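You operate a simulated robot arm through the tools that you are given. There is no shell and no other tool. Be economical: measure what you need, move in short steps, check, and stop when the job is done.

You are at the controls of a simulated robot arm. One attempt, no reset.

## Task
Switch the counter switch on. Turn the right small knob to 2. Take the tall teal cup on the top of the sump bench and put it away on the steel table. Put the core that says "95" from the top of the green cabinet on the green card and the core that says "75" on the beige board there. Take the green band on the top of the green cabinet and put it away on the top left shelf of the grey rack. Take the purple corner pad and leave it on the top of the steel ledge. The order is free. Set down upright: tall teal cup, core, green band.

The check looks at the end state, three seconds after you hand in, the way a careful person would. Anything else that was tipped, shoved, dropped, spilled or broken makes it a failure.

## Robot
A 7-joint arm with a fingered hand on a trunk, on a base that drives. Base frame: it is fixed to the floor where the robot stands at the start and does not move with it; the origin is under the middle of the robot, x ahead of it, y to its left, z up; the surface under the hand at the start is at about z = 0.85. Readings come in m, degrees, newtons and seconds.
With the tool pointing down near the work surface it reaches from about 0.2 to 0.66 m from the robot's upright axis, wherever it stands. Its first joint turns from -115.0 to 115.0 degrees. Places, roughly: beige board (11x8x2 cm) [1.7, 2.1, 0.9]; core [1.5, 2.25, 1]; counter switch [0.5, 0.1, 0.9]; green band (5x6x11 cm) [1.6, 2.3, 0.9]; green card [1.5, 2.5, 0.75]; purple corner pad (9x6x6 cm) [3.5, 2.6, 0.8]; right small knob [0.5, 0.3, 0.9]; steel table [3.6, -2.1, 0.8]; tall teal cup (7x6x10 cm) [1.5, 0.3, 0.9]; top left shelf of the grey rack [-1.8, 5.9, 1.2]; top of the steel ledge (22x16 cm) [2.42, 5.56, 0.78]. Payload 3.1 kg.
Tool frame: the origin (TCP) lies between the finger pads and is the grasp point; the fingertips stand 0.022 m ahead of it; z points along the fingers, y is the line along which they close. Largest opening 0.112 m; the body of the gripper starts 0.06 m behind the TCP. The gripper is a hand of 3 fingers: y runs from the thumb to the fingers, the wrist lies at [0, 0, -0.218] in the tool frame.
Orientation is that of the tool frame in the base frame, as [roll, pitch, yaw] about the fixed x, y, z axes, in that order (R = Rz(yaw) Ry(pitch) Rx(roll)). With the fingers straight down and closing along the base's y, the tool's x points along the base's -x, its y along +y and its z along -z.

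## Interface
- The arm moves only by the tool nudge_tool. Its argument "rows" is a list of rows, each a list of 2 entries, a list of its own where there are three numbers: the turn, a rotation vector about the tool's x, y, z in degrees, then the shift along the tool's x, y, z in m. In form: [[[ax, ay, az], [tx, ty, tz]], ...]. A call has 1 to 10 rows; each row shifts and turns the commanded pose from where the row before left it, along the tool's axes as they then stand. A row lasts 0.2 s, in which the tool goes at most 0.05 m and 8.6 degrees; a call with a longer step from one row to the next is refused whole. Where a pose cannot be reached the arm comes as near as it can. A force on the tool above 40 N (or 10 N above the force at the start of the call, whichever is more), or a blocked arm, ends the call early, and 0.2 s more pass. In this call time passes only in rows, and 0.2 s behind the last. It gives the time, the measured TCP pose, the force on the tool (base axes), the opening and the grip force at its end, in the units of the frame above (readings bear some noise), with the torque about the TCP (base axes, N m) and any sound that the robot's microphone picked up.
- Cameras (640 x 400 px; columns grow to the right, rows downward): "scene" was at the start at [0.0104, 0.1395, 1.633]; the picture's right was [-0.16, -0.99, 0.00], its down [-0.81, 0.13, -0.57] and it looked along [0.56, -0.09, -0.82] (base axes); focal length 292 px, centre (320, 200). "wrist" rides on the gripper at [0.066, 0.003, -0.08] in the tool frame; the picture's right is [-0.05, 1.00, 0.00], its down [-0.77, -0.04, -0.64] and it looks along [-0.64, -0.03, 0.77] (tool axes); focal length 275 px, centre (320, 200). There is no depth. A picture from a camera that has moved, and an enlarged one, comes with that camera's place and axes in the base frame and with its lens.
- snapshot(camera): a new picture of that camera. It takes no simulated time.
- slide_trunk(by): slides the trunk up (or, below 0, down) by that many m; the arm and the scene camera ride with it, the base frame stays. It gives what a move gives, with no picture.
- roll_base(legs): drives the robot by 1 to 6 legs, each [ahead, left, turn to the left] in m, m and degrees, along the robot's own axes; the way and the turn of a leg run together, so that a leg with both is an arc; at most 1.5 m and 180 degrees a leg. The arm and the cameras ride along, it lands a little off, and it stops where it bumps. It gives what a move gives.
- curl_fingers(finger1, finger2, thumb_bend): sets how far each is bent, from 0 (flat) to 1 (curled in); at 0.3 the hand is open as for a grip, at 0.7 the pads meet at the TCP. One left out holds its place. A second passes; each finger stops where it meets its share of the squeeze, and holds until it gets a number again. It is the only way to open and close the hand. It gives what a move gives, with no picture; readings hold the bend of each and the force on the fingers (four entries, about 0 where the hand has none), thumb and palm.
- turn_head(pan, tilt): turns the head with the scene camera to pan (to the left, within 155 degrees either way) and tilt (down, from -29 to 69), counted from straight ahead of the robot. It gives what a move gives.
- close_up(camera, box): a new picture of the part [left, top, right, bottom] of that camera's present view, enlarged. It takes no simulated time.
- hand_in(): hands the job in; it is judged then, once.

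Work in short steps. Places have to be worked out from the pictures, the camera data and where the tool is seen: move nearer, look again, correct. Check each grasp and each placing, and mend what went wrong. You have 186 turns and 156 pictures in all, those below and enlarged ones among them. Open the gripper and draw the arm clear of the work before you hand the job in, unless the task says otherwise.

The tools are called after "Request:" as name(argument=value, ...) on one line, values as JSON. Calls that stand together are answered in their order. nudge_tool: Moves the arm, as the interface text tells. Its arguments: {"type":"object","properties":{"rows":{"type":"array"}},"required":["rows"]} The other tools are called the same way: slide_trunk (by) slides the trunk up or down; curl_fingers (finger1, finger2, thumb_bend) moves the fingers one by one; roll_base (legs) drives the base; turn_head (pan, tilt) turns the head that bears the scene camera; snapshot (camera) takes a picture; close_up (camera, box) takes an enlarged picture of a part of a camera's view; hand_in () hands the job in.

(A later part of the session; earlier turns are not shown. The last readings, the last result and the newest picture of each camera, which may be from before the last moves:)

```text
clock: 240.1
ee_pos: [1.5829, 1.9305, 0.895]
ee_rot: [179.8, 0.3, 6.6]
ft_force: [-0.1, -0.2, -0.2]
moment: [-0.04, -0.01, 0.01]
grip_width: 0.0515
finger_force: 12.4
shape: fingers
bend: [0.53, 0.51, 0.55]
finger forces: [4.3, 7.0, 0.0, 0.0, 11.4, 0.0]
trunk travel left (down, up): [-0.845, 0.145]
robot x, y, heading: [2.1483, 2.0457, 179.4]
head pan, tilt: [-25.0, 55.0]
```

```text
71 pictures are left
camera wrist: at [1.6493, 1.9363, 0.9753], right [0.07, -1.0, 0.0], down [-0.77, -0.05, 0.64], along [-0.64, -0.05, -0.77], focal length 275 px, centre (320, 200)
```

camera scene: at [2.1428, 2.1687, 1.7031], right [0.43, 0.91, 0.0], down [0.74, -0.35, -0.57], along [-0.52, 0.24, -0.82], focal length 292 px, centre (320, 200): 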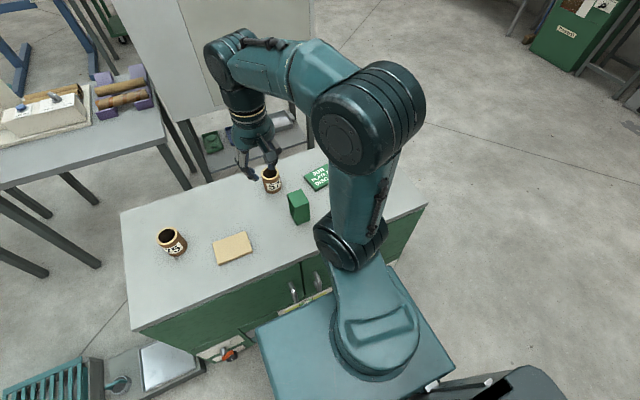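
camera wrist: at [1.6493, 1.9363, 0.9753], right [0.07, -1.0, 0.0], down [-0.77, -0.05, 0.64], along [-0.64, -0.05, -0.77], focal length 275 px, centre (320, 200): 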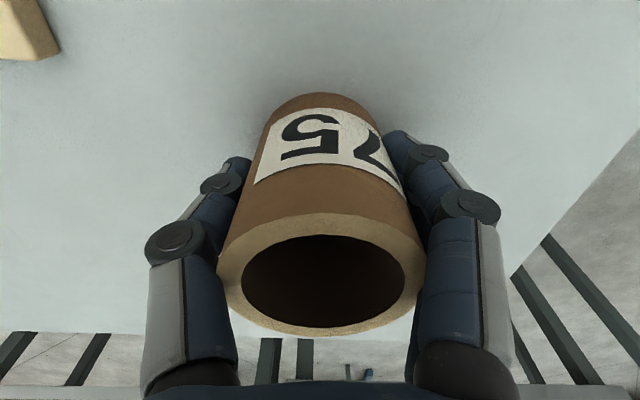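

Core 75 gripped. Lift 0.1 and move over the beige board.

Request:
nudge_tool(rows=[[[0, 0, 0], [0, 0, -0.03]], [[0, 0, 0], [0, 0, -0.045]], [[0, 0, 0], [0, 0, -0.035]], [[0, 0, 0], [0.023, -0.037, 0]], [[0, 0, 0], [0.023, -0.037, 0]], [[0, 0, 0], [0.023, -0.037, 0]], [[0, 0, 0], [0.023, -0.037, 0]]])

Request:
snapshot(camera="wrist")

Request:
turn_head(pan=0, tilt=55)

Request:
snapshot(camera="scene")

```text
clock: 241.7
ee_pos: [1.6574, 2.0922, 1.0026]
ee_rot: [179.7, 0.4, 6.6]
ft_force: [0.9, -0.2, -0.5]
moment: [0.01, 0.02, 0.04]
grip_width: 0.0515
finger_force: 11.1
shape: fingers
bend: [0.53, 0.51, 0.55]
finger forces: [4.2, 6.8, 0.0, 0.0, 11.4, 0.1]
trunk travel left (down, up): [-0.845, 0.145]
robot x, y, heading: [2.1474, 2.0457, 179.6]
head pan, tilt: [-25.0, 55.0]
```

```text
70 pictures are left
camera wrist: at [1.7232, 2.0976, 1.0831], right [0.07, -1.0, 0.01], down [-0.77, -0.05, 0.64], along [-0.64, -0.05, -0.77], focal length 275 px, centre (320, 200)
```

wrist: 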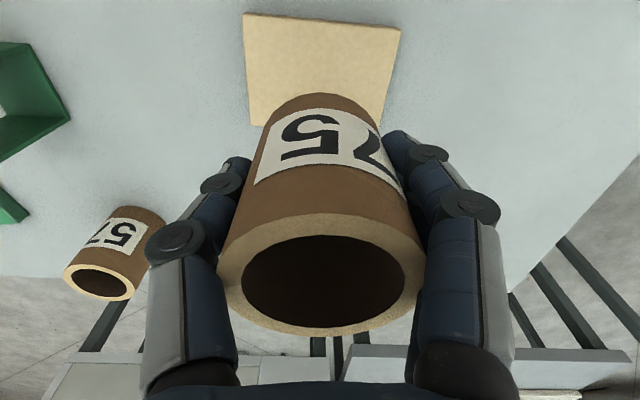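

```text
clock: 242.6
ee_pos: [1.6551, 2.0907, 1.0025]
ee_rot: [179.8, 0.3, 6.6]
ft_force: [-0.5, -0.1, 0.5]
moment: [-0.02, -0.01, -0.03]
grip_width: 0.0515
finger_force: 11.1
shape: fingers
bend: [0.53, 0.51, 0.55]
finger forces: [4.1, 6.8, 0.0, 0.0, 11.3, 0.0]
trunk travel left (down, up): [-0.845, 0.145]
robot x, y, heading: [2.1465, 2.0499, 179.6]
head pan, tilt: [0.0, 55.0]
```

```text
69 pictures are left
camera scene: at [2.1338, 1.8945, 1.7031], right [0.01, 1.0, 0.0], down [0.82, -0.01, -0.57], along [-0.57, 0.0, -0.82], focal length 292 px, centre (320, 200)
```

scene: 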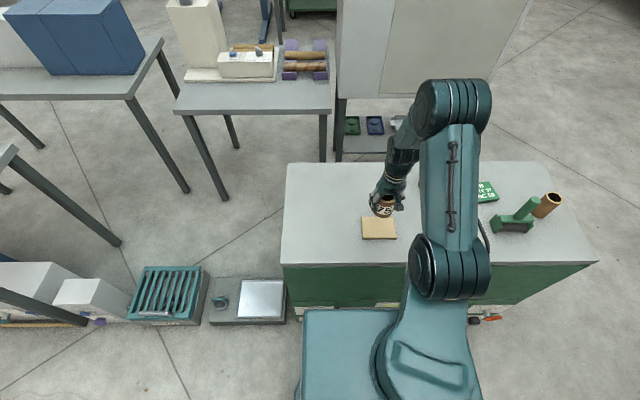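

Board centre is (1.66, 2.093), right under the core. Lowering.

Request:
nudge_tool(rows=[[[0, 0, 0], [0.004, 0, 0.03]], [[0, 0, 0], [0, 0, 0.03]], [[0, 0, 0], [0, 0, 0.015]], [[0, 0, 0], [0, 0, 0.006]]])

```text
clock: 243.6
ee_pos: [1.6607, 2.0907, 0.9226]
ee_rot: [179.8, 0.2, 6.5]
ft_force: [-0.3, -0.1, 0.4]
moment: [-0.02, -0.01, -0.02]
grip_width: 0.0514
finger_force: 11.7
shape: fingers
bend: [0.53, 0.51, 0.55]
finger forces: [4.2, 6.8, 0.1, 0.0, 11.2, 0.0]
trunk travel left (down, up): [-0.845, 0.145]
robot x, y, heading: [2.1462, 2.0461, 179.7]
head pan, tilt: [0.0, 55.0]
```

Request:
nudge_tool(rows=[[[0, 0, 0], [0, 0, 0.003]], [[0, 0, 0], [0, 0, 0.003]], [[0, 0, 0], [0, 0, 0.002]]])

```text
clock: 244.4
ee_pos: [1.6604, 2.0907, 0.9144]
ee_rot: [179.8, 0.4, 6.6]
ft_force: [-0.4, -0.1, -1.4]
moment: [0.0, 0.0, -0.06]
grip_width: 0.0516
finger_force: 11.4
shape: fingers
bend: [0.53, 0.51, 0.55]
finger forces: [4.2, 6.8, 0.0, 0.1, 11.2, 0.1]
trunk travel left (down, up): [-0.845, 0.145]
robot x, y, heading: [2.1493, 2.0501, 179.6]
head pan, tilt: [0.0, 55.0]
```

No contact yet; a few mm more.

Request:
nudge_tool(rows=[[[0, 0, 0], [0, 0, 0.002]], [[0, 0, 0], [0, 0, 0.002]], [[0, 0, 0], [0, 0, 0.002]]])

```text
clock: 245.2
ee_pos: [1.6608, 2.0895, 0.9095]
ee_rot: [179.7, 0.4, 6.5]
ft_force: [0.2, 1.2, 1.7]
moment: [-0.06, 0.03, -0.03]
grip_width: 0.0516
finger_force: 11.6
shape: fingers
bend: [0.53, 0.51, 0.55]
finger forces: [4.2, 6.8, 0.1, 0.0, 11.8, 0.1]
trunk travel left (down, up): [-0.845, 0.145]
robot x, y, heading: [2.15, 2.0461, 179.4]
head pan, tilt: [0.0, 55.0]
```

Just touching. One more 2 mm, then release gently and rise.

Request:
nudge_tool(rows=[[[0, 0, 0], [0, 0, 0.002]]])

Request:
curl_fingers(finger1=0.47, finger2=0.47, thumb_bend=0.49)

Request:
curl_fingers(finger1=0.35, finger2=0.35, thumb_bend=0.35)

Request:
nudge_tool(rows=[[[0, 0, 0], [0, 0, -0.03]], [[0, 0, 0], [0, 0, -0.045]], [[0, 0, 0], [0, 0, -0.045]], [[0, 0, 0], [0, 0, -0.045]], [[0, 0, 0], [0, 0, -0.045]], [[0, 0, 0], [0, 0, -0.04]]])

Request:
snapshot(camera="wrist")

```text
clock: 245.6
ee_pos: [1.6616, 2.0905, 0.9083]
ee_rot: [179.8, 0.5, 6.5]
ft_force: [-0.8, -0.6, 14.0]
moment: [-0.05, 0.0, 0.01]
grip_width: 0.0517
finger_force: 12.8
shape: fingers
bend: [0.53, 0.52, 0.55]
finger forces: [4.7, 7.9, 0.1, 0.0, 13.2, 0.1]
trunk travel left (down, up): [-0.845, 0.145]
robot x, y, heading: [2.1479, 2.047, 179.7]
head pan, tilt: [0.0, 55.0]
```

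```text
clock: 246.6
ee_pos: [1.6612, 2.0909, 0.9074]
ee_rot: [179.9, 0.3, 6.6]
ft_force: [-1.0, 0.6, 5.4]
moment: [0.05, -0.01, 0.0]
grip_width: 0.0611
finger_force: 2.8
shape: fingers
bend: [0.47, 0.47, 0.49]
finger forces: [0.0, 2.0, 0.0, 0.0, 3.3, 0.1]
trunk travel left (down, up): [-0.845, 0.145]
robot x, y, heading: [2.1509, 2.0483, 179.4]
head pan, tilt: [0.0, 55.0]
```

```text
clock: 247.6
ee_pos: [1.6613, 2.0904, 0.9072]
ee_rot: [179.8, 0.3, 6.6]
ft_force: [-0.6, 0.1, -0.4]
moment: [0.02, 0.01, 0.01]
grip_width: 0.0973
finger_force: 0.0
shape: fingers
bend: [0.35, 0.35, 0.35]
finger forces: [0.1, 0.0, 0.0, 0.0, 0.0, 0.0]
trunk travel left (down, up): [-0.845, 0.145]
robot x, y, heading: [2.145, 2.0485, 179.6]
head pan, tilt: [0.0, 55.0]
```

```text
clock: 249.0
ee_pos: [1.6624, 2.0909, 1.1561]
ee_rot: [179.9, 0.4, 6.5]
ft_force: [-0.6, 0.2, 0.2]
moment: [0.03, 0.03, -0.02]
grip_width: 0.0975
finger_force: 0.2
shape: fingers
bend: [0.35, 0.35, 0.35]
finger forces: [0.0, 0.1, 0.0, 0.0, 0.1, 0.0]
trunk travel left (down, up): [-0.845, 0.145]
robot x, y, heading: [2.1491, 2.0515, 179.7]
head pan, tilt: [0.0, 55.0]
```

```text
68 pictures are left
camera wrist: at [1.7287, 2.0957, 1.2361], right [0.07, -1.0, 0.0], down [-0.77, -0.05, 0.64], along [-0.64, -0.05, -0.77], focal length 275 px, centre (320, 200)
```

wrist: 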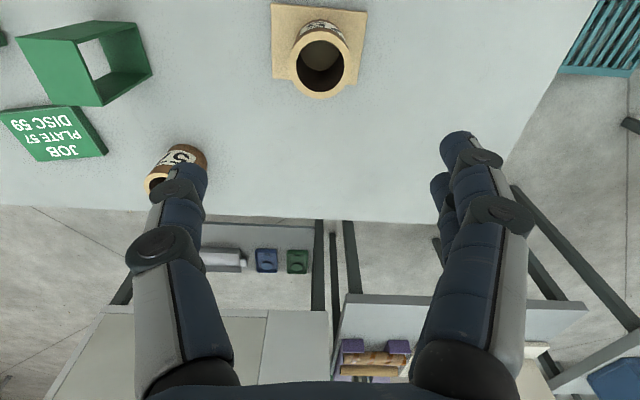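

Core 75 stands on the board. Next I drive right (+y) to the far core and look at its label.

Request:
nudge_tool(rows=[[[0, 0, 0], [0.03, 0, -0.035]], [[0, 0, 0], [0.03, 0, -0.035]]])

Request:
roll_base(legs=[[0, -0.52, 0]])

Request:
snapshot(camera="wrist")

Request:
turn_head(pan=-10, tilt=60)

Request:
snapshot(camera="scene")

```text
clock: 249.6
ee_pos: [1.7238, 2.0997, 1.2272]
ee_rot: [179.8, 0.4, 6.5]
ft_force: [-0.8, -0.7, 0.1]
moment: [-0.01, -0.01, 0.02]
grip_width: 0.0972
finger_force: 0.0
shape: fingers
bend: [0.35, 0.35, 0.35]
finger forces: [0.0, 0.0, 0.0, 0.0, 0.0, 0.0]
trunk travel left (down, up): [-0.845, 0.145]
robot x, y, heading: [2.149, 2.0472, 179.9]
head pan, tilt: [0.0, 55.0]
```

```text
clock: 252.6
ee_pos: [1.7245, 2.6134, 1.2268]
ee_rot: [179.8, 0.3, 6.5]
ft_force: [-0.1, 0.5, -0.8]
moment: [0.0, -0.01, 0.0]
grip_width: 0.0974
finger_force: 0.0
shape: fingers
bend: [0.35, 0.35, 0.35]
finger forces: [0.1, 0.1, 0.0, 0.0, 0.1, 0.0]
trunk travel left (down, up): [-0.845, 0.145]
robot x, y, heading: [2.1509, 2.5623, 179.4]
head pan, tilt: [0.0, 55.0]
```

```text
67 pictures are left
camera wrist: at [1.7911, 2.6182, 1.3065], right [0.07, -1.0, 0.0], down [-0.77, -0.05, 0.64], along [-0.64, -0.05, -0.77], focal length 275 px, centre (320, 200)
```

wrist: 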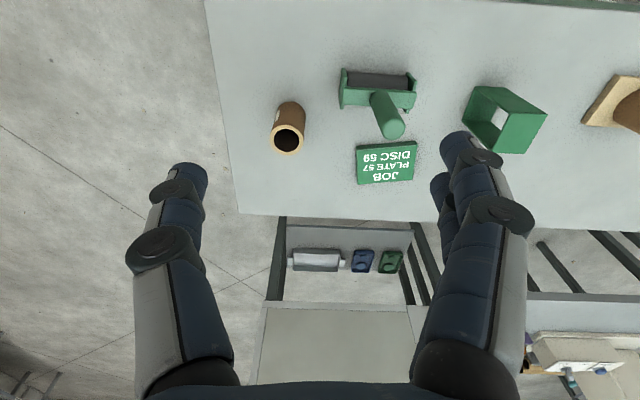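

```text
clock: 253.3
ee_pos: [1.7251, 2.6122, 1.2269]
ee_rot: [179.8, 0.3, 6.5]
ft_force: [-0.3, -0.8, 0.3]
moment: [-0.02, 0.02, -0.01]
grip_width: 0.0973
finger_force: 0.0
shape: fingers
bend: [0.35, 0.35, 0.35]
finger forces: [0.1, 0.0, 0.0, 0.0, 0.0, 0.0]
trunk travel left (down, up): [-0.845, 0.145]
robot x, y, heading: [2.1533, 2.5621, 179.3]
head pan, tilt: [-10.0, 60.0]
```

```text
66 pictures are left
camera scene: at [2.1442, 2.4198, 1.697], right [0.18, 0.98, 0.0], down [0.85, -0.16, -0.5], along [-0.49, 0.09, -0.87], focal length 292 px, centre (320, 200)
```

scene: 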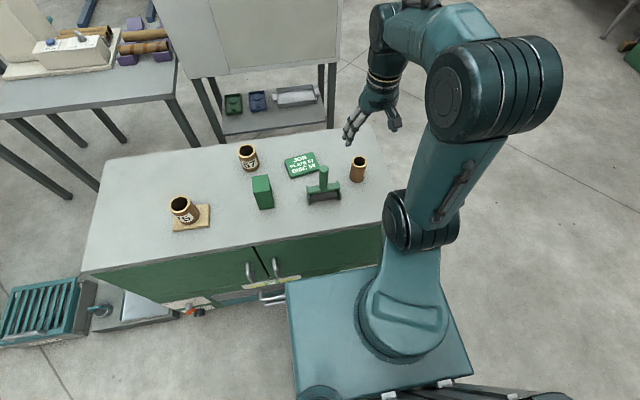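

The far core's label faces away. I rotate the tool 85° so the wrist camera views it from the +y side (and the fingers close along x, away from the roller handle).

Request:
nudge_tool(rows=[[[0, 0, -8.5], [0, 0, 0]], [[0, 0, -8.5], [0, 0, 0]], [[0, 0, -8.5], [0, 0, 0]], [[0, 0, -8.5], [0, 0, 0]], [[0, 0, -8.5], [0, 0, 0]], [[0, 0, -8.5], [0, 0, 0]], [[0, 0, -8.5], [0, 0, 0]], [[0, 0, -8.5], [0, 0, 0]], [[0, 0, -8.5], [0, 0, 0]], [[0, 0, -8.5], [0, 0, 0]]])

Request:
nudge_tool(rows=[[[0, 0, 0], [0.045, 0, 0]], [[0, 0, 0], [0.045, 0, 0]], [[0, 0, 0], [0.03, -0.035, 0]], [[0, 0, 0], [0, -0.045, 0]], [[0, 0, 0], [0, -0.045, 0]]])

Request:
snapshot(camera="wrist")

```text
clock: 255.5
ee_pos: [1.7253, 2.6132, 1.2278]
ee_rot: [-179.7, 0.3, 91.7]
ft_force: [1.2, -0.9, -0.1]
moment: [-0.03, -0.01, -0.02]
grip_width: 0.0972
finger_force: 0.1
shape: fingers
bend: [0.35, 0.35, 0.35]
finger forces: [0.1, 0.0, 0.0, 0.1, 0.0, 0.0]
trunk travel left (down, up): [-0.845, 0.145]
robot x, y, heading: [2.1532, 2.5627, 179.8]
head pan, tilt: [-10.0, 60.0]
```

```text
clock: 256.7
ee_pos: [1.6372, 2.6348, 1.2191]
ee_rot: [179.7, 0.1, 91.1]
ft_force: [0.0, -0.4, -0.5]
moment: [0.01, -0.05, -0.02]
grip_width: 0.0974
finger_force: 0.2
shape: fingers
bend: [0.35, 0.35, 0.35]
finger forces: [0.0, 0.1, 0.0, 0.1, 0.0, 0.1]
out of reach, approached as far as the arm can: row 1, 2, 3, 4, 5
trunk travel left (down, up): [-0.845, 0.145]
robot x, y, heading: [2.1524, 2.5627, 179.6]
head pan, tilt: [-10.0, 60.0]
```

```text
65 pictures are left
camera wrist: at [1.6382, 2.701, 1.2993], right [1.0, -0.03, 0.0], down [-0.02, -0.77, 0.64], along [-0.01, -0.64, -0.77], focal length 275 px, centre (320, 200)
```

wrist: 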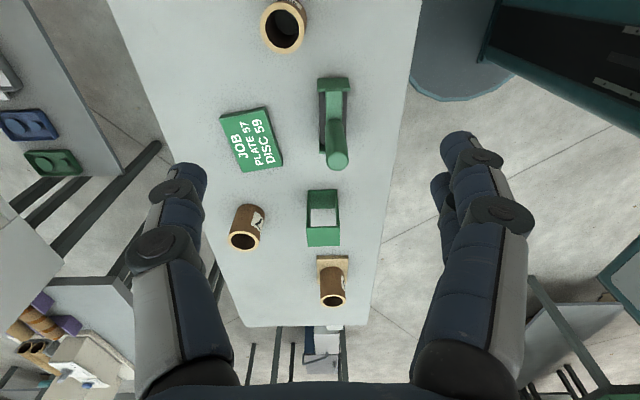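

This yaw is at a limit. I rotate back to about yaw −25°, where fingers clear the handle best, in two calls.

Request:
nudge_tool(rows=[[[0, 0, 8.5], [0, 0, 0]], [[0, 0, 8.5], [0, 0, 0]], [[0, 0, 8.5], [0, 0, 0]], [[0, 0, 8.5], [0, 0, 0]], [[0, 0, 8.5], [0, 0, 0]], [[0, 0, 8.5], [0, 0, 0]], [[0, 0, 8.5], [0, 0, 0]], [[0, 0, 8.5], [0, 0, 0]], [[0, 0, 8.5], [0, 0, 0]], [[0, 0, 8.5], [0, 0, 0]]])

Request:
nudge_tool(rows=[[[0, 0, 8.5], [0, 0, 0]], [[0, 0, 8.5], [0, 0, 0]], [[0, 0, 8.5], [0, 0, 0]], [[0, 0, 6], [0, 0, 0]]])

Request:
snapshot(camera="wrist")

```text
clock: 258.9
ee_pos: [1.6399, 2.6361, 1.2217]
ee_rot: [179.7, 0.3, 6.4]
ft_force: [0.6, -0.2, 0.3]
moment: [-0.02, -0.01, 0.02]
grip_width: 0.0975
finger_force: 0.0
shape: fingers
bend: [0.35, 0.35, 0.35]
finger forces: [0.0, 0.0, 0.0, 0.0, 0.1, 0.0]
trunk travel left (down, up): [-0.845, 0.145]
robot x, y, heading: [2.1555, 2.5643, 179.6]
head pan, tilt: [-10.0, 60.0]
```

```text
clock: 259.9
ee_pos: [1.6394, 2.6362, 1.2235]
ee_rot: [179.7, 0.2, -25.3]
ft_force: [0.0, 0.6, 0.3]
moment: [0.05, 0.0, 0.0]
grip_width: 0.0975
finger_force: 0.0
shape: fingers
bend: [0.35, 0.35, 0.35]
finger forces: [0.1, 0.0, 0.0, 0.1, 0.1, 0.1]
trunk travel left (down, up): [-0.845, 0.145]
robot x, y, heading: [2.1501, 2.5628, 179.3]
head pan, tilt: [-10.0, 60.0]
```

```text
64 pictures are left
camera wrist: at [1.6983, 2.6053, 1.3024], right [-0.47, -0.88, 0.01], down [-0.68, 0.36, 0.64], along [-0.57, 0.29, -0.77], focal length 275 px, centre (320, 200)
```

wrist: 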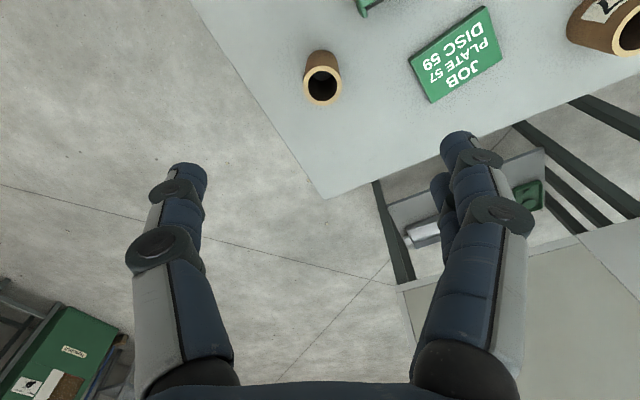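

Core ring at (1.597, 2.652). I align and descend to just above.

Request:
nudge_tool(rows=[[[0, 0, 0], [-0.045, 0.0037, 0]], [[0, 0, 0], [0, 0, 0.045]], [[0, 0, 0], [0, 0, 0.045]], [[0, 0, 0], [0, 0, 0.045]], [[0, 0, 0], [0, 0, 0.035]]])

Request:
snapshot(camera="wrist")

```text
clock: 261.1
ee_pos: [1.597, 2.6502, 1.0524]
ee_rot: [179.6, 0.1, -25.0]
ft_force: [0.0, 0.3, 0.9]
moment: [0.02, -0.03, -0.01]
grip_width: 0.0978
finger_force: 0.2
shape: fingers
bend: [0.35, 0.35, 0.35]
finger forces: [0.0, 0.0, 0.0, 0.0, 0.0, 0.0]
trunk travel left (down, up): [-0.845, 0.145]
robot x, y, heading: [2.1499, 2.5607, 179.6]
head pan, tilt: [-10.0, 60.0]
```

```text
63 pictures are left
camera wrist: at [1.6557, 2.6211, 1.1321], right [-0.46, -0.89, 0.01], down [-0.68, 0.36, 0.64], along [-0.57, 0.29, -0.77], focal length 275 px, centre (320, 200)
```

wrist: 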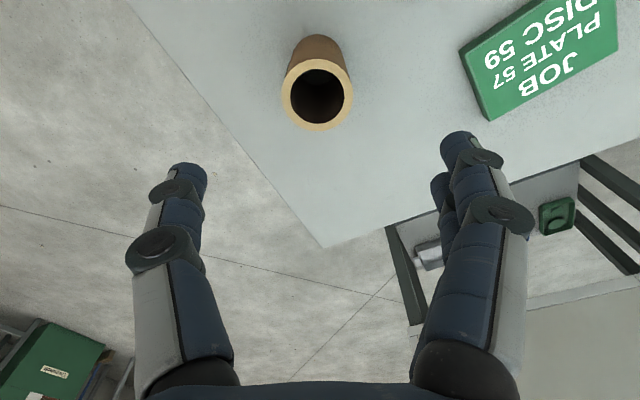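

Centred. Descend and grip.

Request:
nudge_tool(rows=[[[0, 0, 0], [0, -0.001, 0.04]], [[0, 0, 0], [0, 0, 0.04]], [[0, 0, 0], [0, 0, 0.04]], [[0, 0, 0], [0, 0, 0.035]]])

Request:
curl_fingers(finger1=0.63, finger2=0.63, thumb_bend=0.62)

Request:
nudge_tool(rows=[[[0, 0, 0], [0, 0, -0.03]], [[0, 0, 0], [0, 0, -0.045]], [[0, 0, 0], [0, 0, -0.045]], [[0, 0, 0], [0, 0, -0.045]], [[0, 0, 0], [0, 0, -0.045]]])

Request:
snapshot(camera="wrist")

Request:
close_up(camera="scene", box=[220, 40, 440, 240])

```text
clock: 262.1
ee_pos: [1.5957, 2.6517, 0.8958]
ee_rot: [179.7, 0.1, -25.1]
ft_force: [-0.6, 1.0, 0.3]
moment: [-0.01, -0.01, -0.02]
grip_width: 0.0975
finger_force: 0.5
shape: fingers
bend: [0.35, 0.35, 0.35]
finger forces: [0.0, 0.0, 0.0, 0.0, 0.3, 0.0]
trunk travel left (down, up): [-0.845, 0.145]
robot x, y, heading: [2.1505, 2.5631, 179.6]
head pan, tilt: [-10.0, 60.0]
```

```text
clock: 263.1
ee_pos: [1.5959, 2.6514, 0.8962]
ee_rot: [179.6, 0.2, -25.0]
ft_force: [1.1, -0.8, -0.5]
moment: [0.0, 0.05, 0.0]
grip_width: 0.0436
finger_force: 9.1
shape: fingers
bend: [0.55, 0.56, 0.57]
finger forces: [4.7, 4.7, 0.0, 0.1, 9.5, 0.0]
trunk travel left (down, up): [-0.845, 0.145]
robot x, y, heading: [2.1502, 2.562, 179.4]
head pan, tilt: [-10.0, 60.0]
```

```text
clock: 264.3
ee_pos: [1.5962, 2.6524, 1.1075]
ee_rot: [179.6, 0.3, -24.9]
ft_force: [0.4, 0.0, -1.3]
moment: [0.03, 0.01, 0.04]
grip_width: 0.0437
finger_force: 9.3
shape: fingers
bend: [0.55, 0.56, 0.57]
finger forces: [4.8, 4.7, 0.0, 0.0, 9.3, 0.0]
trunk travel left (down, up): [-0.845, 0.145]
robot x, y, heading: [2.1548, 2.562, 179.7]
head pan, tilt: [-10.0, 60.0]
```

```text
62 pictures are left
camera wrist: at [1.6556, 2.6212, 1.1881], right [-0.46, -0.89, 0.01], down [-0.68, 0.36, 0.64], along [-0.57, 0.29, -0.77], focal length 275 px, centre (320, 200)
```

wrist: 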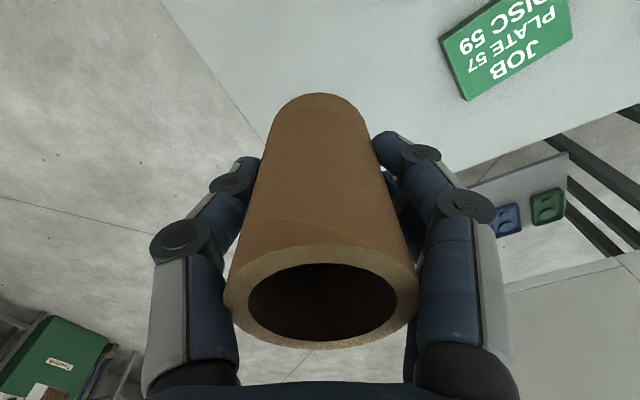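

```text
2.00 times, centred on (330, 140) of scene
camera zoom: at [2.1451, 2.4195, 1.6969], right [0.18, 0.98, 0.0], down [0.85, -0.16, -0.5], along [-0.49, 0.09, -0.87], focal length 584 px, centre (300, 320)
```

zoom: 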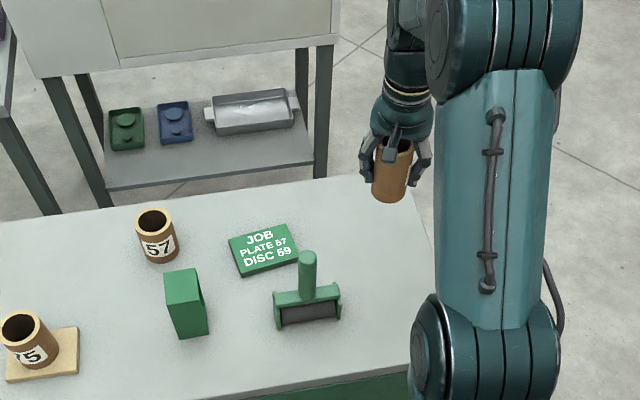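

No label on this side. I rotate the hand with the core so the head camera sees its other side.

Request:
nudge_tool(rows=[[[0, 0, 8.5], [0, 0, 0]], [[0, 0, 8.5], [0, 0, 0]], [[0, 0, 8.5], [0, 0, 0]], [[0, 0, 8.5], [0, 0, 0]], [[0, 0, 8.5], [0, 0, 0]], [[0, 0, 8.5], [0, 0, 0]], [[0, 0, 8.5], [0, 0, 0]], [[0, 0, 8.5], [0, 0, 0]], [[0, 0, 8.5], [0, 0, 0]], [[0, 0, 8.5], [0, 0, 0]]])

Request:
close_up(camera="scene", box=[320, 60, 420, 160])

```text
clock: 266.5
ee_pos: [1.5977, 2.6517, 1.107]
ee_rot: [179.8, -0.4, -110.2]
ft_force: [-0.9, -0.3, -1.0]
moment: [0.03, -0.01, -0.03]
grip_width: 0.0436
finger_force: 9.8
shape: fingers
bend: [0.55, 0.56, 0.57]
finger forces: [4.8, 4.7, 0.0, 0.1, 9.2, 0.1]
trunk travel left (down, up): [-0.845, 0.145]
robot x, y, heading: [2.1538, 2.562, 179.4]
head pan, tilt: [-10.0, 60.0]
```

```text
4.00 times, centred on (370, 110) of scene
camera zoom: at [2.144, 2.4195, 1.697], right [0.18, 0.98, 0.0], down [0.85, -0.16, -0.5], along [-0.49, 0.09, -0.87], focal length 1168 px, centre (120, 560)
```

zoom: 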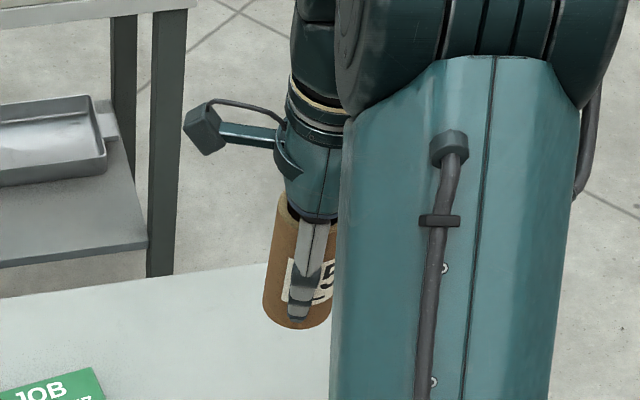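

The label reads "?5" – with 57 and 75 elsewhere, this is 95 (first digit behind the thumb; I'll verify after placing). I move over the green card.

Request:
nudge_tool(rows=[[[0, 0, 0], [0.048, 0.0045, 0]], [[0, 0, 0], [0.048, 0.0045, 0]], [[0, 0, 0], [0.048, 0.0045, 0]], [[0, 0, 0], [0.048, 0.0045, 0]]])

Request:
snapshot(camera="wrist")

Request:
snapshot(camera="scene")

```text
clock: 267.5
ee_pos: [1.5123, 2.4736, 1.1074]
ee_rot: [179.9, -0.2, -109.9]
ft_force: [0.1, 0.0, 0.0]
moment: [0.01, 0.01, -0.01]
grip_width: 0.0435
finger_force: 9.4
shape: fingers
bend: [0.56, 0.56, 0.57]
finger forces: [4.8, 4.8, 0.0, 0.0, 9.0, 0.0]
trunk travel left (down, up): [-0.845, 0.145]
robot x, y, heading: [2.1515, 2.5621, 179.7]
head pan, tilt: [-10.0, 60.0]
```

```text
59 pictures are left
camera wrist: at [1.4876, 2.4122, 1.188], right [-0.92, 0.39, 0.0], down [0.3, 0.71, 0.63], along [0.24, 0.58, -0.77], focal length 275 px, centre (320, 200)
```

wrist: 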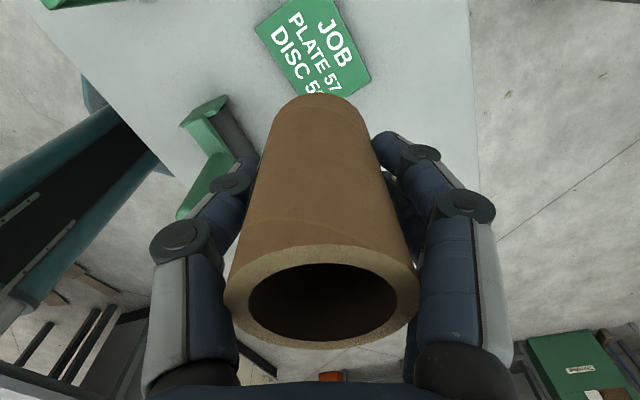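

```text
58 pictures are left
camera scene: at [2.1425, 2.4167, 1.6967], right [0.18, 0.98, 0.0], down [0.85, -0.16, -0.5], along [-0.49, 0.09, -0.87], focal length 292 px, centre (320, 200)
```

scene: 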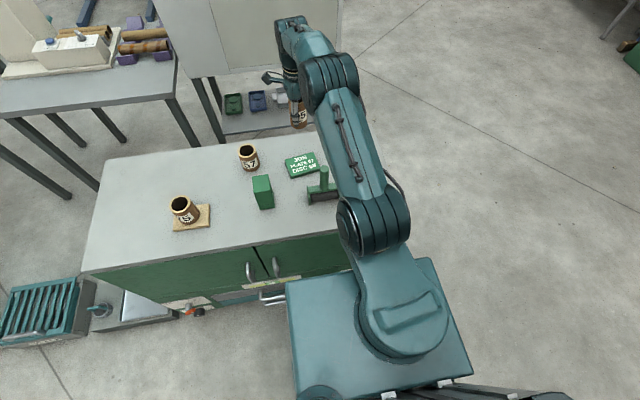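

Card centre is (1.517, 2.470), under the core. Lowering most of the way.

Request:
nudge_tool(rows=[[[0, 0, 0], [0.002, -0.006, 0.04]], [[0, 0, 0], [0, 0, 0.045]], [[0, 0, 0], [0, 0, 0.045]], [[0, 0, 0], [0, 0, 0.035]], [[0, 0, 0], [0, 0, 0.018]]])

Request:
snapshot(camera="wrist")

Request:
close_up(camera="scene", box=[230, 90, 390, 230])

```text
clock: 268.7
ee_pos: [1.5203, 2.4721, 0.9253]
ee_rot: [179.8, -0.4, -110.0]
ft_force: [0.8, 0.0, 0.0]
moment: [-0.03, 0.02, 0.03]
grip_width: 0.0435
finger_force: 8.9
shape: fingers
bend: [0.56, 0.56, 0.57]
finger forces: [4.8, 4.7, 0.0, 0.1, 9.0, 0.0]
trunk travel left (down, up): [-0.845, 0.145]
robot x, y, heading: [2.1489, 2.5622, 179.4]
head pan, tilt: [-10.0, 60.0]
```

```text
57 pictures are left
camera wrist: at [1.4943, 2.4116, 1.0056], right [-0.92, 0.39, 0.0], down [0.3, 0.72, 0.63], along [0.24, 0.58, -0.78], focal length 275 px, centre (320, 200)
```

wrist: 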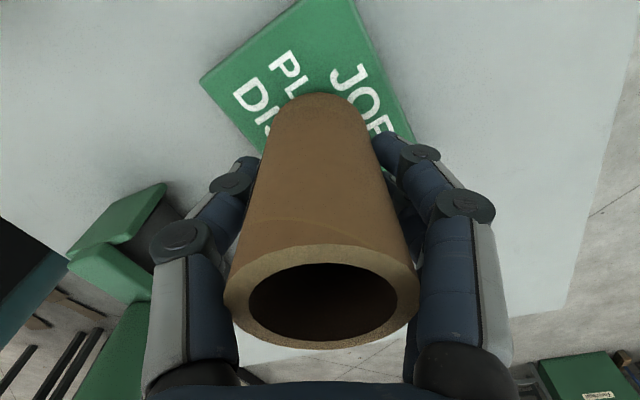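

```text
2.86 times, centred on (310, 160) of scene
camera zoom: at [2.1438, 2.4199, 1.6971], right [0.18, 0.98, 0.0], down [0.85, -0.16, -0.5], along [-0.49, 0.09, -0.87], focal length 834 px, centre (349, 314)
```

zoom: 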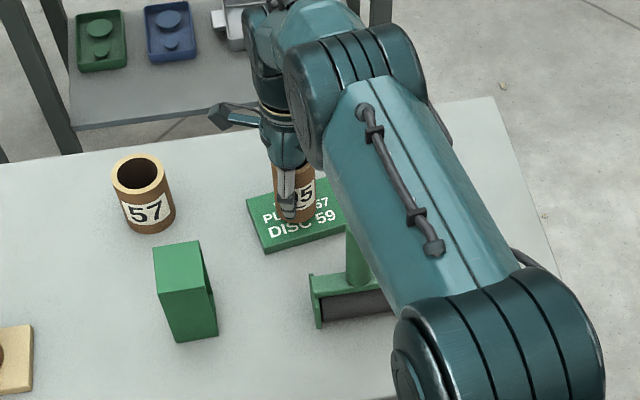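

Core is over the card centre. Slow final lowering.

Request:
nudge_tool(rows=[[[0, 0, 0], [0.004, 0, 0.008]], [[0, 0, 0], [0, 0, 0.005]], [[0, 0, 0], [0, 0, 0.003]]])

```text
clock: 269.5
ee_pos: [1.5178, 2.469, 0.9107]
ee_rot: [179.5, -0.4, -110.0]
ft_force: [0.4, -0.1, 9.2]
moment: [0.1, 0.08, -0.03]
grip_width: 0.0432
finger_force: 11.5
shape: fingers
bend: [0.56, 0.56, 0.57]
finger forces: [5.7, 5.5, 0.0, 0.1, 11.4, 0.0]
trunk travel left (down, up): [-0.845, 0.145]
robot x, y, heading: [2.1543, 2.5623, 179.7]
head pan, tilt: [-10.0, 60.0]
```

Contact (9 N). Release gently and rise.

Request:
curl_fingers(finger1=0.5, finger2=0.5, thumb_bend=0.52)

Request:
curl_fingers(finger1=0.38, finger2=0.38, thumb_bend=0.4)

Request:
nudge_tool(rows=[[[0, 0, 0], [0, 0, -0.03]], [[0, 0, 0], [0, 0, -0.045]], [[0, 0, 0], [0, 0, -0.045]], [[0, 0, 0], [0, 0, -0.045]], [[0, 0, 0], [0, 0, -0.045]], [[0, 0, 0], [0, 0, -0.045]]])

Request:
close_up(camera="scene", box=[230, 90, 390, 230])

Request:
snapshot(camera="wrist")

```text
clock: 270.5
ee_pos: [1.5168, 2.4687, 0.9092]
ee_rot: [179.7, -0.4, -110.0]
ft_force: [0.3, -0.4, 2.0]
moment: [-0.01, -0.02, -0.02]
grip_width: 0.0524
finger_force: 1.1
shape: fingers
bend: [0.5, 0.5, 0.52]
finger forces: [0.7, 0.3, 0.1, 0.0, 1.6, 0.1]
trunk travel left (down, up): [-0.845, 0.145]
robot x, y, heading: [2.1515, 2.5619, 179.4]
head pan, tilt: [-10.0, 60.0]
```

```text
clock: 271.5
ee_pos: [1.517, 2.4687, 0.9091]
ee_rot: [179.8, -0.3, -110.0]
ft_force: [0.2, -1.4, -0.2]
moment: [0.01, -0.02, 0.01]
grip_width: 0.086
finger_force: 0.0
shape: fingers
bend: [0.38, 0.38, 0.4]
finger forces: [0.0, 0.1, 0.1, 0.0, 0.0, 0.0]
trunk travel left (down, up): [-0.845, 0.145]
robot x, y, heading: [2.1489, 2.562, 179.7]
head pan, tilt: [-10.0, 60.0]
```

```text
clock: 272.9
ee_pos: [1.5193, 2.4707, 1.1628]
ee_rot: [179.8, -0.4, -109.9]
ft_force: [-1.0, 0.7, 0.6]
moment: [0.0, 0.0, 0.0]
grip_width: 0.0858
finger_force: 0.0
shape: fingers
bend: [0.38, 0.38, 0.4]
finger forces: [0.1, 0.0, 0.0, 0.0, 0.1, 0.0]
trunk travel left (down, up): [-0.845, 0.145]
robot x, y, heading: [2.1496, 2.5617, 180.0]
head pan, tilt: [-10.0, 60.0]
```

```text
2.86 times, centred on (310, 160) of scene
camera zoom: at [2.1449, 2.4197, 1.697], right [0.18, 0.98, 0.0], down [0.85, -0.16, -0.5], along [-0.49, 0.09, -0.87], focal length 834 px, centre (349, 314)
```

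zoom: 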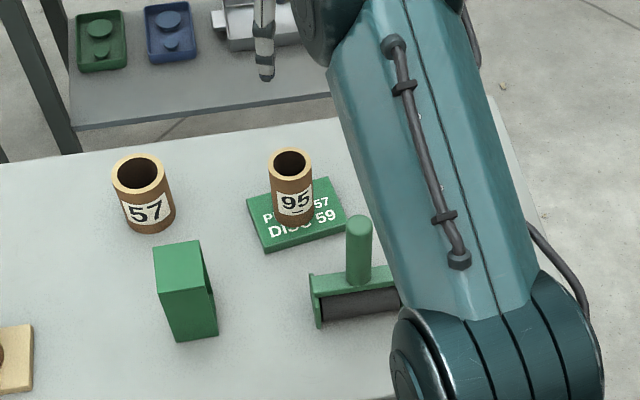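

```text
54 pictures are left
camera wrist: at [1.4945, 2.4089, 1.2447], right [-0.92, 0.39, 0.0], down [0.3, 0.71, 0.63], along [0.24, 0.58, -0.78], focal length 275 px, centre (320, 200)
```

wrist: 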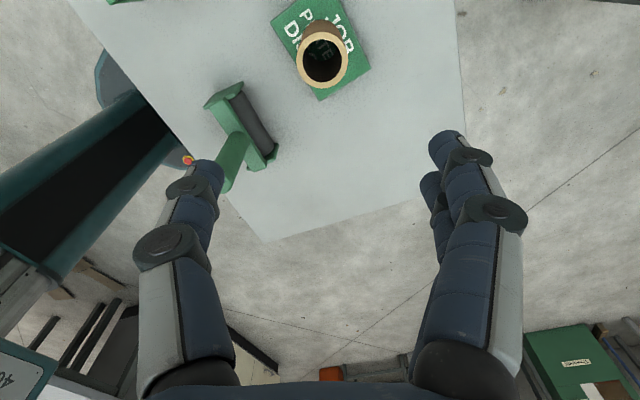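

"95" confirmed, standing on the green card. Now the green band at ≈(1.63, 2.33): I move over it, keeping the closing axis roughly along x.

Request:
nudge_tool(rows=[[[0, 0, 0], [0.0236, -0.038, 0]], [[0, 0, 0], [0.0236, -0.038, 0]], [[0, 0, 0], [0.0236, -0.038, 0]], [[0, 0, 0], [0.0236, -0.038, 0]]])

Request:
snapshot(camera="wrist")

Request:
close_up(camera="wrist", box=[240, 0, 400, 100])

```text
clock: 273.9
ee_pos: [1.6323, 2.3288, 1.164]
ee_rot: [179.8, -0.3, -110.0]
ft_force: [-0.2, -0.4, 0.5]
moment: [0.02, 0.04, -0.02]
grip_width: 0.0864
finger_force: 0.1
shape: fingers
bend: [0.38, 0.38, 0.4]
finger forces: [0.0, 0.0, 0.0, 0.0, 0.1, 0.0]
trunk travel left (down, up): [-0.845, 0.145]
robot x, y, heading: [2.1516, 2.5642, 179.2]
head pan, tilt: [-10.0, 60.0]
```

```text
53 pictures are left
camera wrist: at [1.6071, 2.2678, 1.245], right [-0.92, 0.39, 0.0], down [0.3, 0.71, 0.63], along [0.24, 0.58, -0.78], focal length 275 px, centre (320, 200)
```

wrist: 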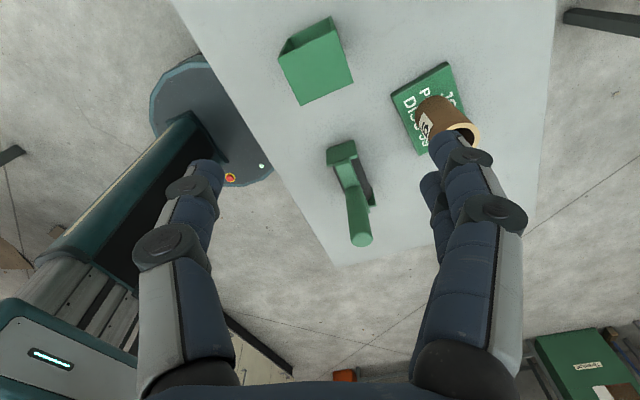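

```text
4.00 times, centred on (320, 50) of wrist
camera zoom: at [1.6071, 2.2678, 1.245], right [-0.92, 0.39, 0.0], down [0.3, 0.71, 0.63], along [0.24, 0.58, -0.78], focal length 1101 px, centre (320, 800)
```

zoom: 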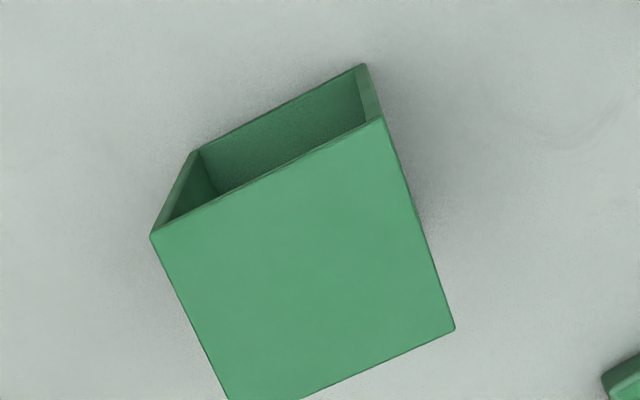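

Band's top: x 1.607–1.667, y 2.308–2.355, aligned with the axes. I turn to yaw −90, open, and descend.

Request:
curl_fingers(finger1=0.32, finger2=0.32, thumb_bend=0.32)

Request:
nudge_tool(rows=[[[0, 0, -8.5], [0, 0, 0]], [[0, 0, -8.5], [0, 0, 0]], [[0, 0, -3], [-0.003, -0.005, 0]], [[0, 0, 0], [0, 0, 0.045]], [[0, 0, 0], [0, 0, 0.045]]])

Request:
snapshot(camera="wrist")

```text
clock: 274.9
ee_pos: [1.6308, 2.329, 1.1647]
ee_rot: [179.8, -0.3, -110.0]
ft_force: [0.5, 0.2, 0.1]
moment: [0.01, -0.01, 0.04]
grip_width: 0.1056
finger_force: 0.1
shape: fingers
bend: [0.32, 0.32, 0.32]
finger forces: [0.1, 0.1, 0.0, 0.0, 0.0, 0.0]
trunk travel left (down, up): [-0.845, 0.145]
robot x, y, heading: [2.1517, 2.5656, 179.7]
head pan, tilt: [-10.0, 60.0]
```

```text
clock: 276.1
ee_pos: [1.6334, 2.334, 1.0753]
ee_rot: [179.6, -0.2, -90.0]
ft_force: [-0.5, -1.0, -0.7]
moment: [-0.02, 0.0, -0.03]
grip_width: 0.1059
finger_force: 0.1
shape: fingers
bend: [0.32, 0.32, 0.32]
finger forces: [0.0, 0.0, 0.0, 0.1, 0.1, 0.1]
trunk travel left (down, up): [-0.845, 0.145]
robot x, y, heading: [2.152, 2.5626, 179.5]
head pan, tilt: [-10.0, 60.0]
```

```text
51 pictures are left
camera wrist: at [1.6306, 2.2679, 1.1558], right [-1.0, 0.05, 0.0], down [0.04, 0.77, 0.63], along [0.03, 0.63, -0.77], focal length 275 px, centre (320, 200)
```

wrist: 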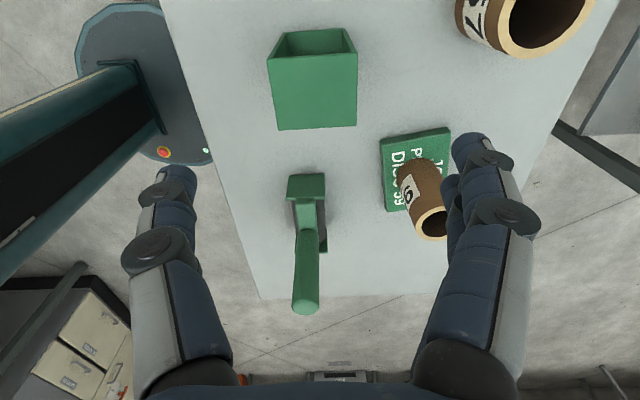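

Aligned (centre 1.638, 2.332). Descend 0.15 and grip.

Request:
nudge_tool(rows=[[[0, 0, 0], [0.002, -0.004, 0.04]], [[0, 0, 0], [0, 0, 0.04]], [[0, 0, 0], [0, 0, 0.04]], [[0, 0, 0], [0, 0, 0.03]]])

Request:
curl_fingers(finger1=0.55, finger2=0.55, thumb_bend=0.57)

Request:
snapshot(camera="wrist")

```text
clock: 277.1
ee_pos: [1.6368, 2.3303, 0.9219]
ee_rot: [179.6, -0.3, -89.9]
ft_force: [0.2, -0.1, 0.9]
moment: [-0.02, 0.0, 0.01]
grip_width: 0.1057
finger_force: 0.0
shape: fingers
bend: [0.32, 0.32, 0.32]
finger forces: [0.1, 0.1, 0.1, 0.0, 0.1, 0.0]
trunk travel left (down, up): [-0.845, 0.145]
robot x, y, heading: [2.1504, 2.5638, 179.6]
head pan, tilt: [-10.0, 60.0]
```

```text
clock: 278.1
ee_pos: [1.6382, 2.3297, 0.9231]
ee_rot: [179.7, -0.4, -90.1]
ft_force: [-1.6, 0.0, 3.1]
moment: [-0.02, -0.03, -0.02]
grip_width: 0.056
finger_force: 12.5
shape: fingers
bend: [0.51, 0.51, 0.53]
finger forces: [6.1, 6.8, 0.0, 0.0, 11.6, 0.1]
trunk travel left (down, up): [-0.845, 0.145]
robot x, y, heading: [2.1488, 2.5641, 179.7]
head pan, tilt: [-10.0, 60.0]
```

```text
50 pictures are left
camera wrist: at [1.6347, 2.2647, 1.0038], right [-1.0, 0.05, 0.01], down [0.04, 0.77, 0.63], along [0.03, 0.63, -0.77], focal length 275 px, centre (320, 200)
```

wrist: 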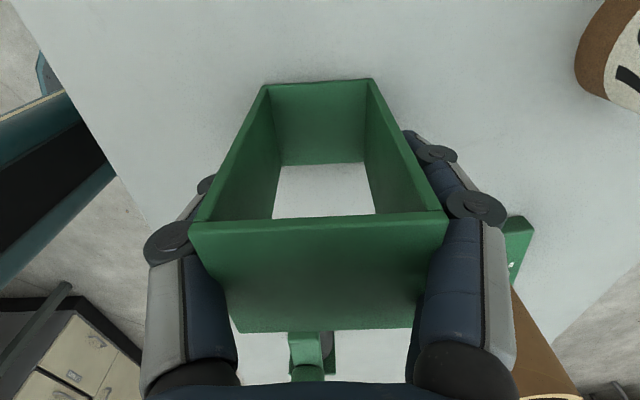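

Band gripped squarely. Lift straight up high.

Request:
nudge_tool(rows=[[[0, 0, 0], [0, 0, -0.03]], [[0, 0, 0], [0, 0, -0.045]], [[0, 0, 0], [0, 0, -0.045]], [[0, 0, 0], [0, 0, -0.045]], [[0, 0, 0], [0, 0, -0.045]], [[0, 0, 0], [0, 0, -0.045]], [[0, 0, 0], [0, 0, -0.045]]])

Request:
snapshot(camera="scene")

```text
clock: 279.7
ee_pos: [1.6383, 2.3299, 1.2254]
ee_rot: [179.7, -0.3, -90.0]
ft_force: [-0.2, -0.2, -0.2]
moment: [0.0, 0.02, 0.02]
grip_width: 0.056
finger_force: 10.0
shape: fingers
bend: [0.51, 0.51, 0.53]
finger forces: [4.7, 5.2, 0.1, 0.0, 10.2, 0.0]
trunk travel left (down, up): [-0.845, 0.145]
robot x, y, heading: [2.1527, 2.5632, 179.5]
head pan, tilt: [-10.0, 60.0]
```

```text
49 pictures are left
camera scene: at [2.1449, 2.4198, 1.697], right [0.18, 0.98, 0.0], down [0.85, -0.16, -0.5], along [-0.49, 0.09, -0.87], focal length 292 px, centre (320, 200)
```

scene: 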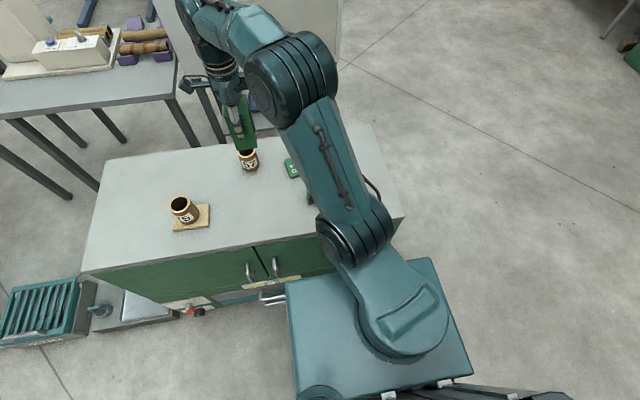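

Band held; other items undisturbed. I drive around to the rack: back, turn to face +y, ahead, then left along y≈4.1.

Request:
roll_base(legs=[[-0.35, 0, 0], [0, 0, -90], [1.5, 0, 0], [0, 1.4, 0], [0, 1.4, 0]])

Request:
turn_head(pan=20, tilt=22)

Request:
snapshot(camera="scene")

```text
clock: 305.9
ee_pos: [-0.4469, 4.6727, 1.2239]
ee_rot: [179.7, -0.1, 178.1]
ft_force: [-1.2, -0.1, -0.9]
moment: [-0.01, -0.04, -0.02]
grip_width: 0.0555
finger_force: 9.1
shape: fingers
bend: [0.51, 0.51, 0.53]
finger forces: [4.2, 4.7, 0.0, 0.0, 9.0, 0.0]
trunk travel left (down, up): [-0.845, 0.145]
robot x, y, heading: [-0.2294, 4.1486, 87.6]
head pan, tilt: [-10.0, 60.0]
```

```text
clock: 306.9
ee_pos: [-0.4455, 4.6719, 1.2254]
ee_rot: [179.8, -0.2, 178.1]
ft_force: [-0.5, 1.3, -1.0]
moment: [0.01, -0.02, 0.02]
grip_width: 0.0557
finger_force: 8.8
shape: fingers
bend: [0.51, 0.51, 0.53]
finger forces: [4.3, 4.7, 0.0, 0.1, 9.0, 0.0]
trunk travel left (down, up): [-0.845, 0.145]
robot x, y, heading: [-0.2289, 4.1508, 87.6]
head pan, tilt: [20.0, 22.0]
```

```text
48 pictures are left
camera scene: at [-0.4146, 4.1841, 1.7518], right [0.95, 0.3, 0.0], down [0.11, -0.36, -0.93], along [-0.28, 0.88, -0.38], focal length 292 px, centre (320, 200)
```

scene: 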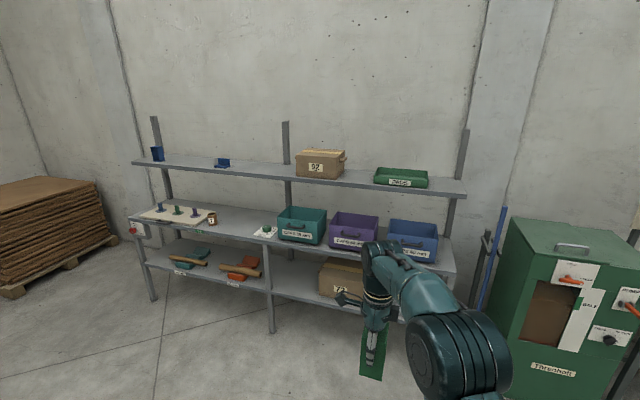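

Rack: top shelf front edge y≈5.75, z≈1.2. Free spot on the left bay between the blue frame (x≈−2.2) and blue pad (x≈−1.68): x≈−1.93. I raise the trunk and drive there, stopping short.

Request:
slide_trunk(by=0.14)

Request:
roll_base(legs=[[0, 0, 2.4], [0, 1.47, 0], [0.75, 0, 0]])

Request:
turn_head(pan=8, tilt=35)

Request:
snapshot(camera="scene")

```text
clock: 308.6
ee_pos: [-0.4467, 4.6725, 1.3649]
ee_rot: [179.7, -0.2, 178.1]
ft_force: [-0.9, 0.1, -0.6]
moment: [-0.02, 0.0, -0.03]
grip_width: 0.0554
finger_force: 8.7
shape: fingers
bend: [0.51, 0.51, 0.53]
finger forces: [4.3, 4.7, 0.0, 0.0, 9.0, 0.0]
trunk travel left (down, up): [-0.985, 0.005]
robot x, y, heading: [-0.2281, 4.1514, 87.5]
head pan, tilt: [20.0, 22.0]
```

```text
clock: 319.9
ee_pos: [-1.8984, 5.4345, 1.3658]
ee_rot: [179.7, -0.3, 178.5]
ft_force: [-0.4, 0.0, -1.6]
moment: [-0.04, 0.0, -0.01]
grip_width: 0.0555
finger_force: 9.1
shape: fingers
bend: [0.51, 0.51, 0.53]
finger forces: [4.2, 4.7, 0.0, 0.1, 9.0, 0.0]
trunk travel left (down, up): [-0.985, 0.005]
robot x, y, heading: [-1.6817, 4.9165, 87.8]
head pan, tilt: [20.0, 22.0]
```

```text
clock: 320.7
ee_pos: [-1.8985, 5.435, 1.3652]
ee_rot: [179.7, -0.2, 178.5]
ft_force: [-0.4, -0.1, -0.9]
moment: [0.02, -0.05, -0.01]
grip_width: 0.0557
finger_force: 9.1
shape: fingers
bend: [0.51, 0.51, 0.53]
finger forces: [4.3, 4.7, 0.0, 0.1, 9.0, 0.0]
trunk travel left (down, up): [-0.985, 0.005]
robot x, y, heading: [-1.6788, 4.9136, 88.0]
head pan, tilt: [8.0, 35.0]
```

```text
47 pictures are left
camera scene: at [-1.8449, 4.9469, 1.8713], right [0.99, 0.11, 0.0], down [0.06, -0.57, -0.82], along [-0.09, 0.81, -0.57], focal length 292 px, centre (320, 200)
```

scene: 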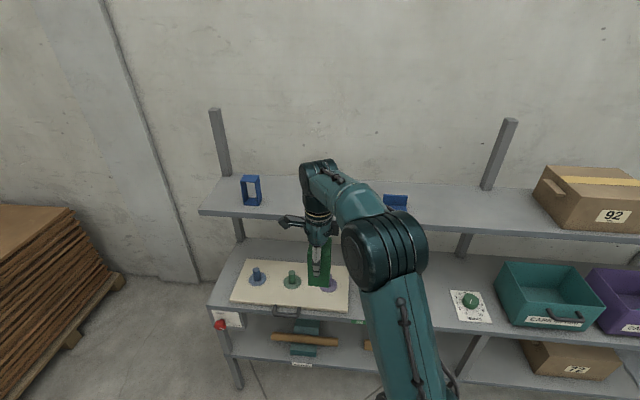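

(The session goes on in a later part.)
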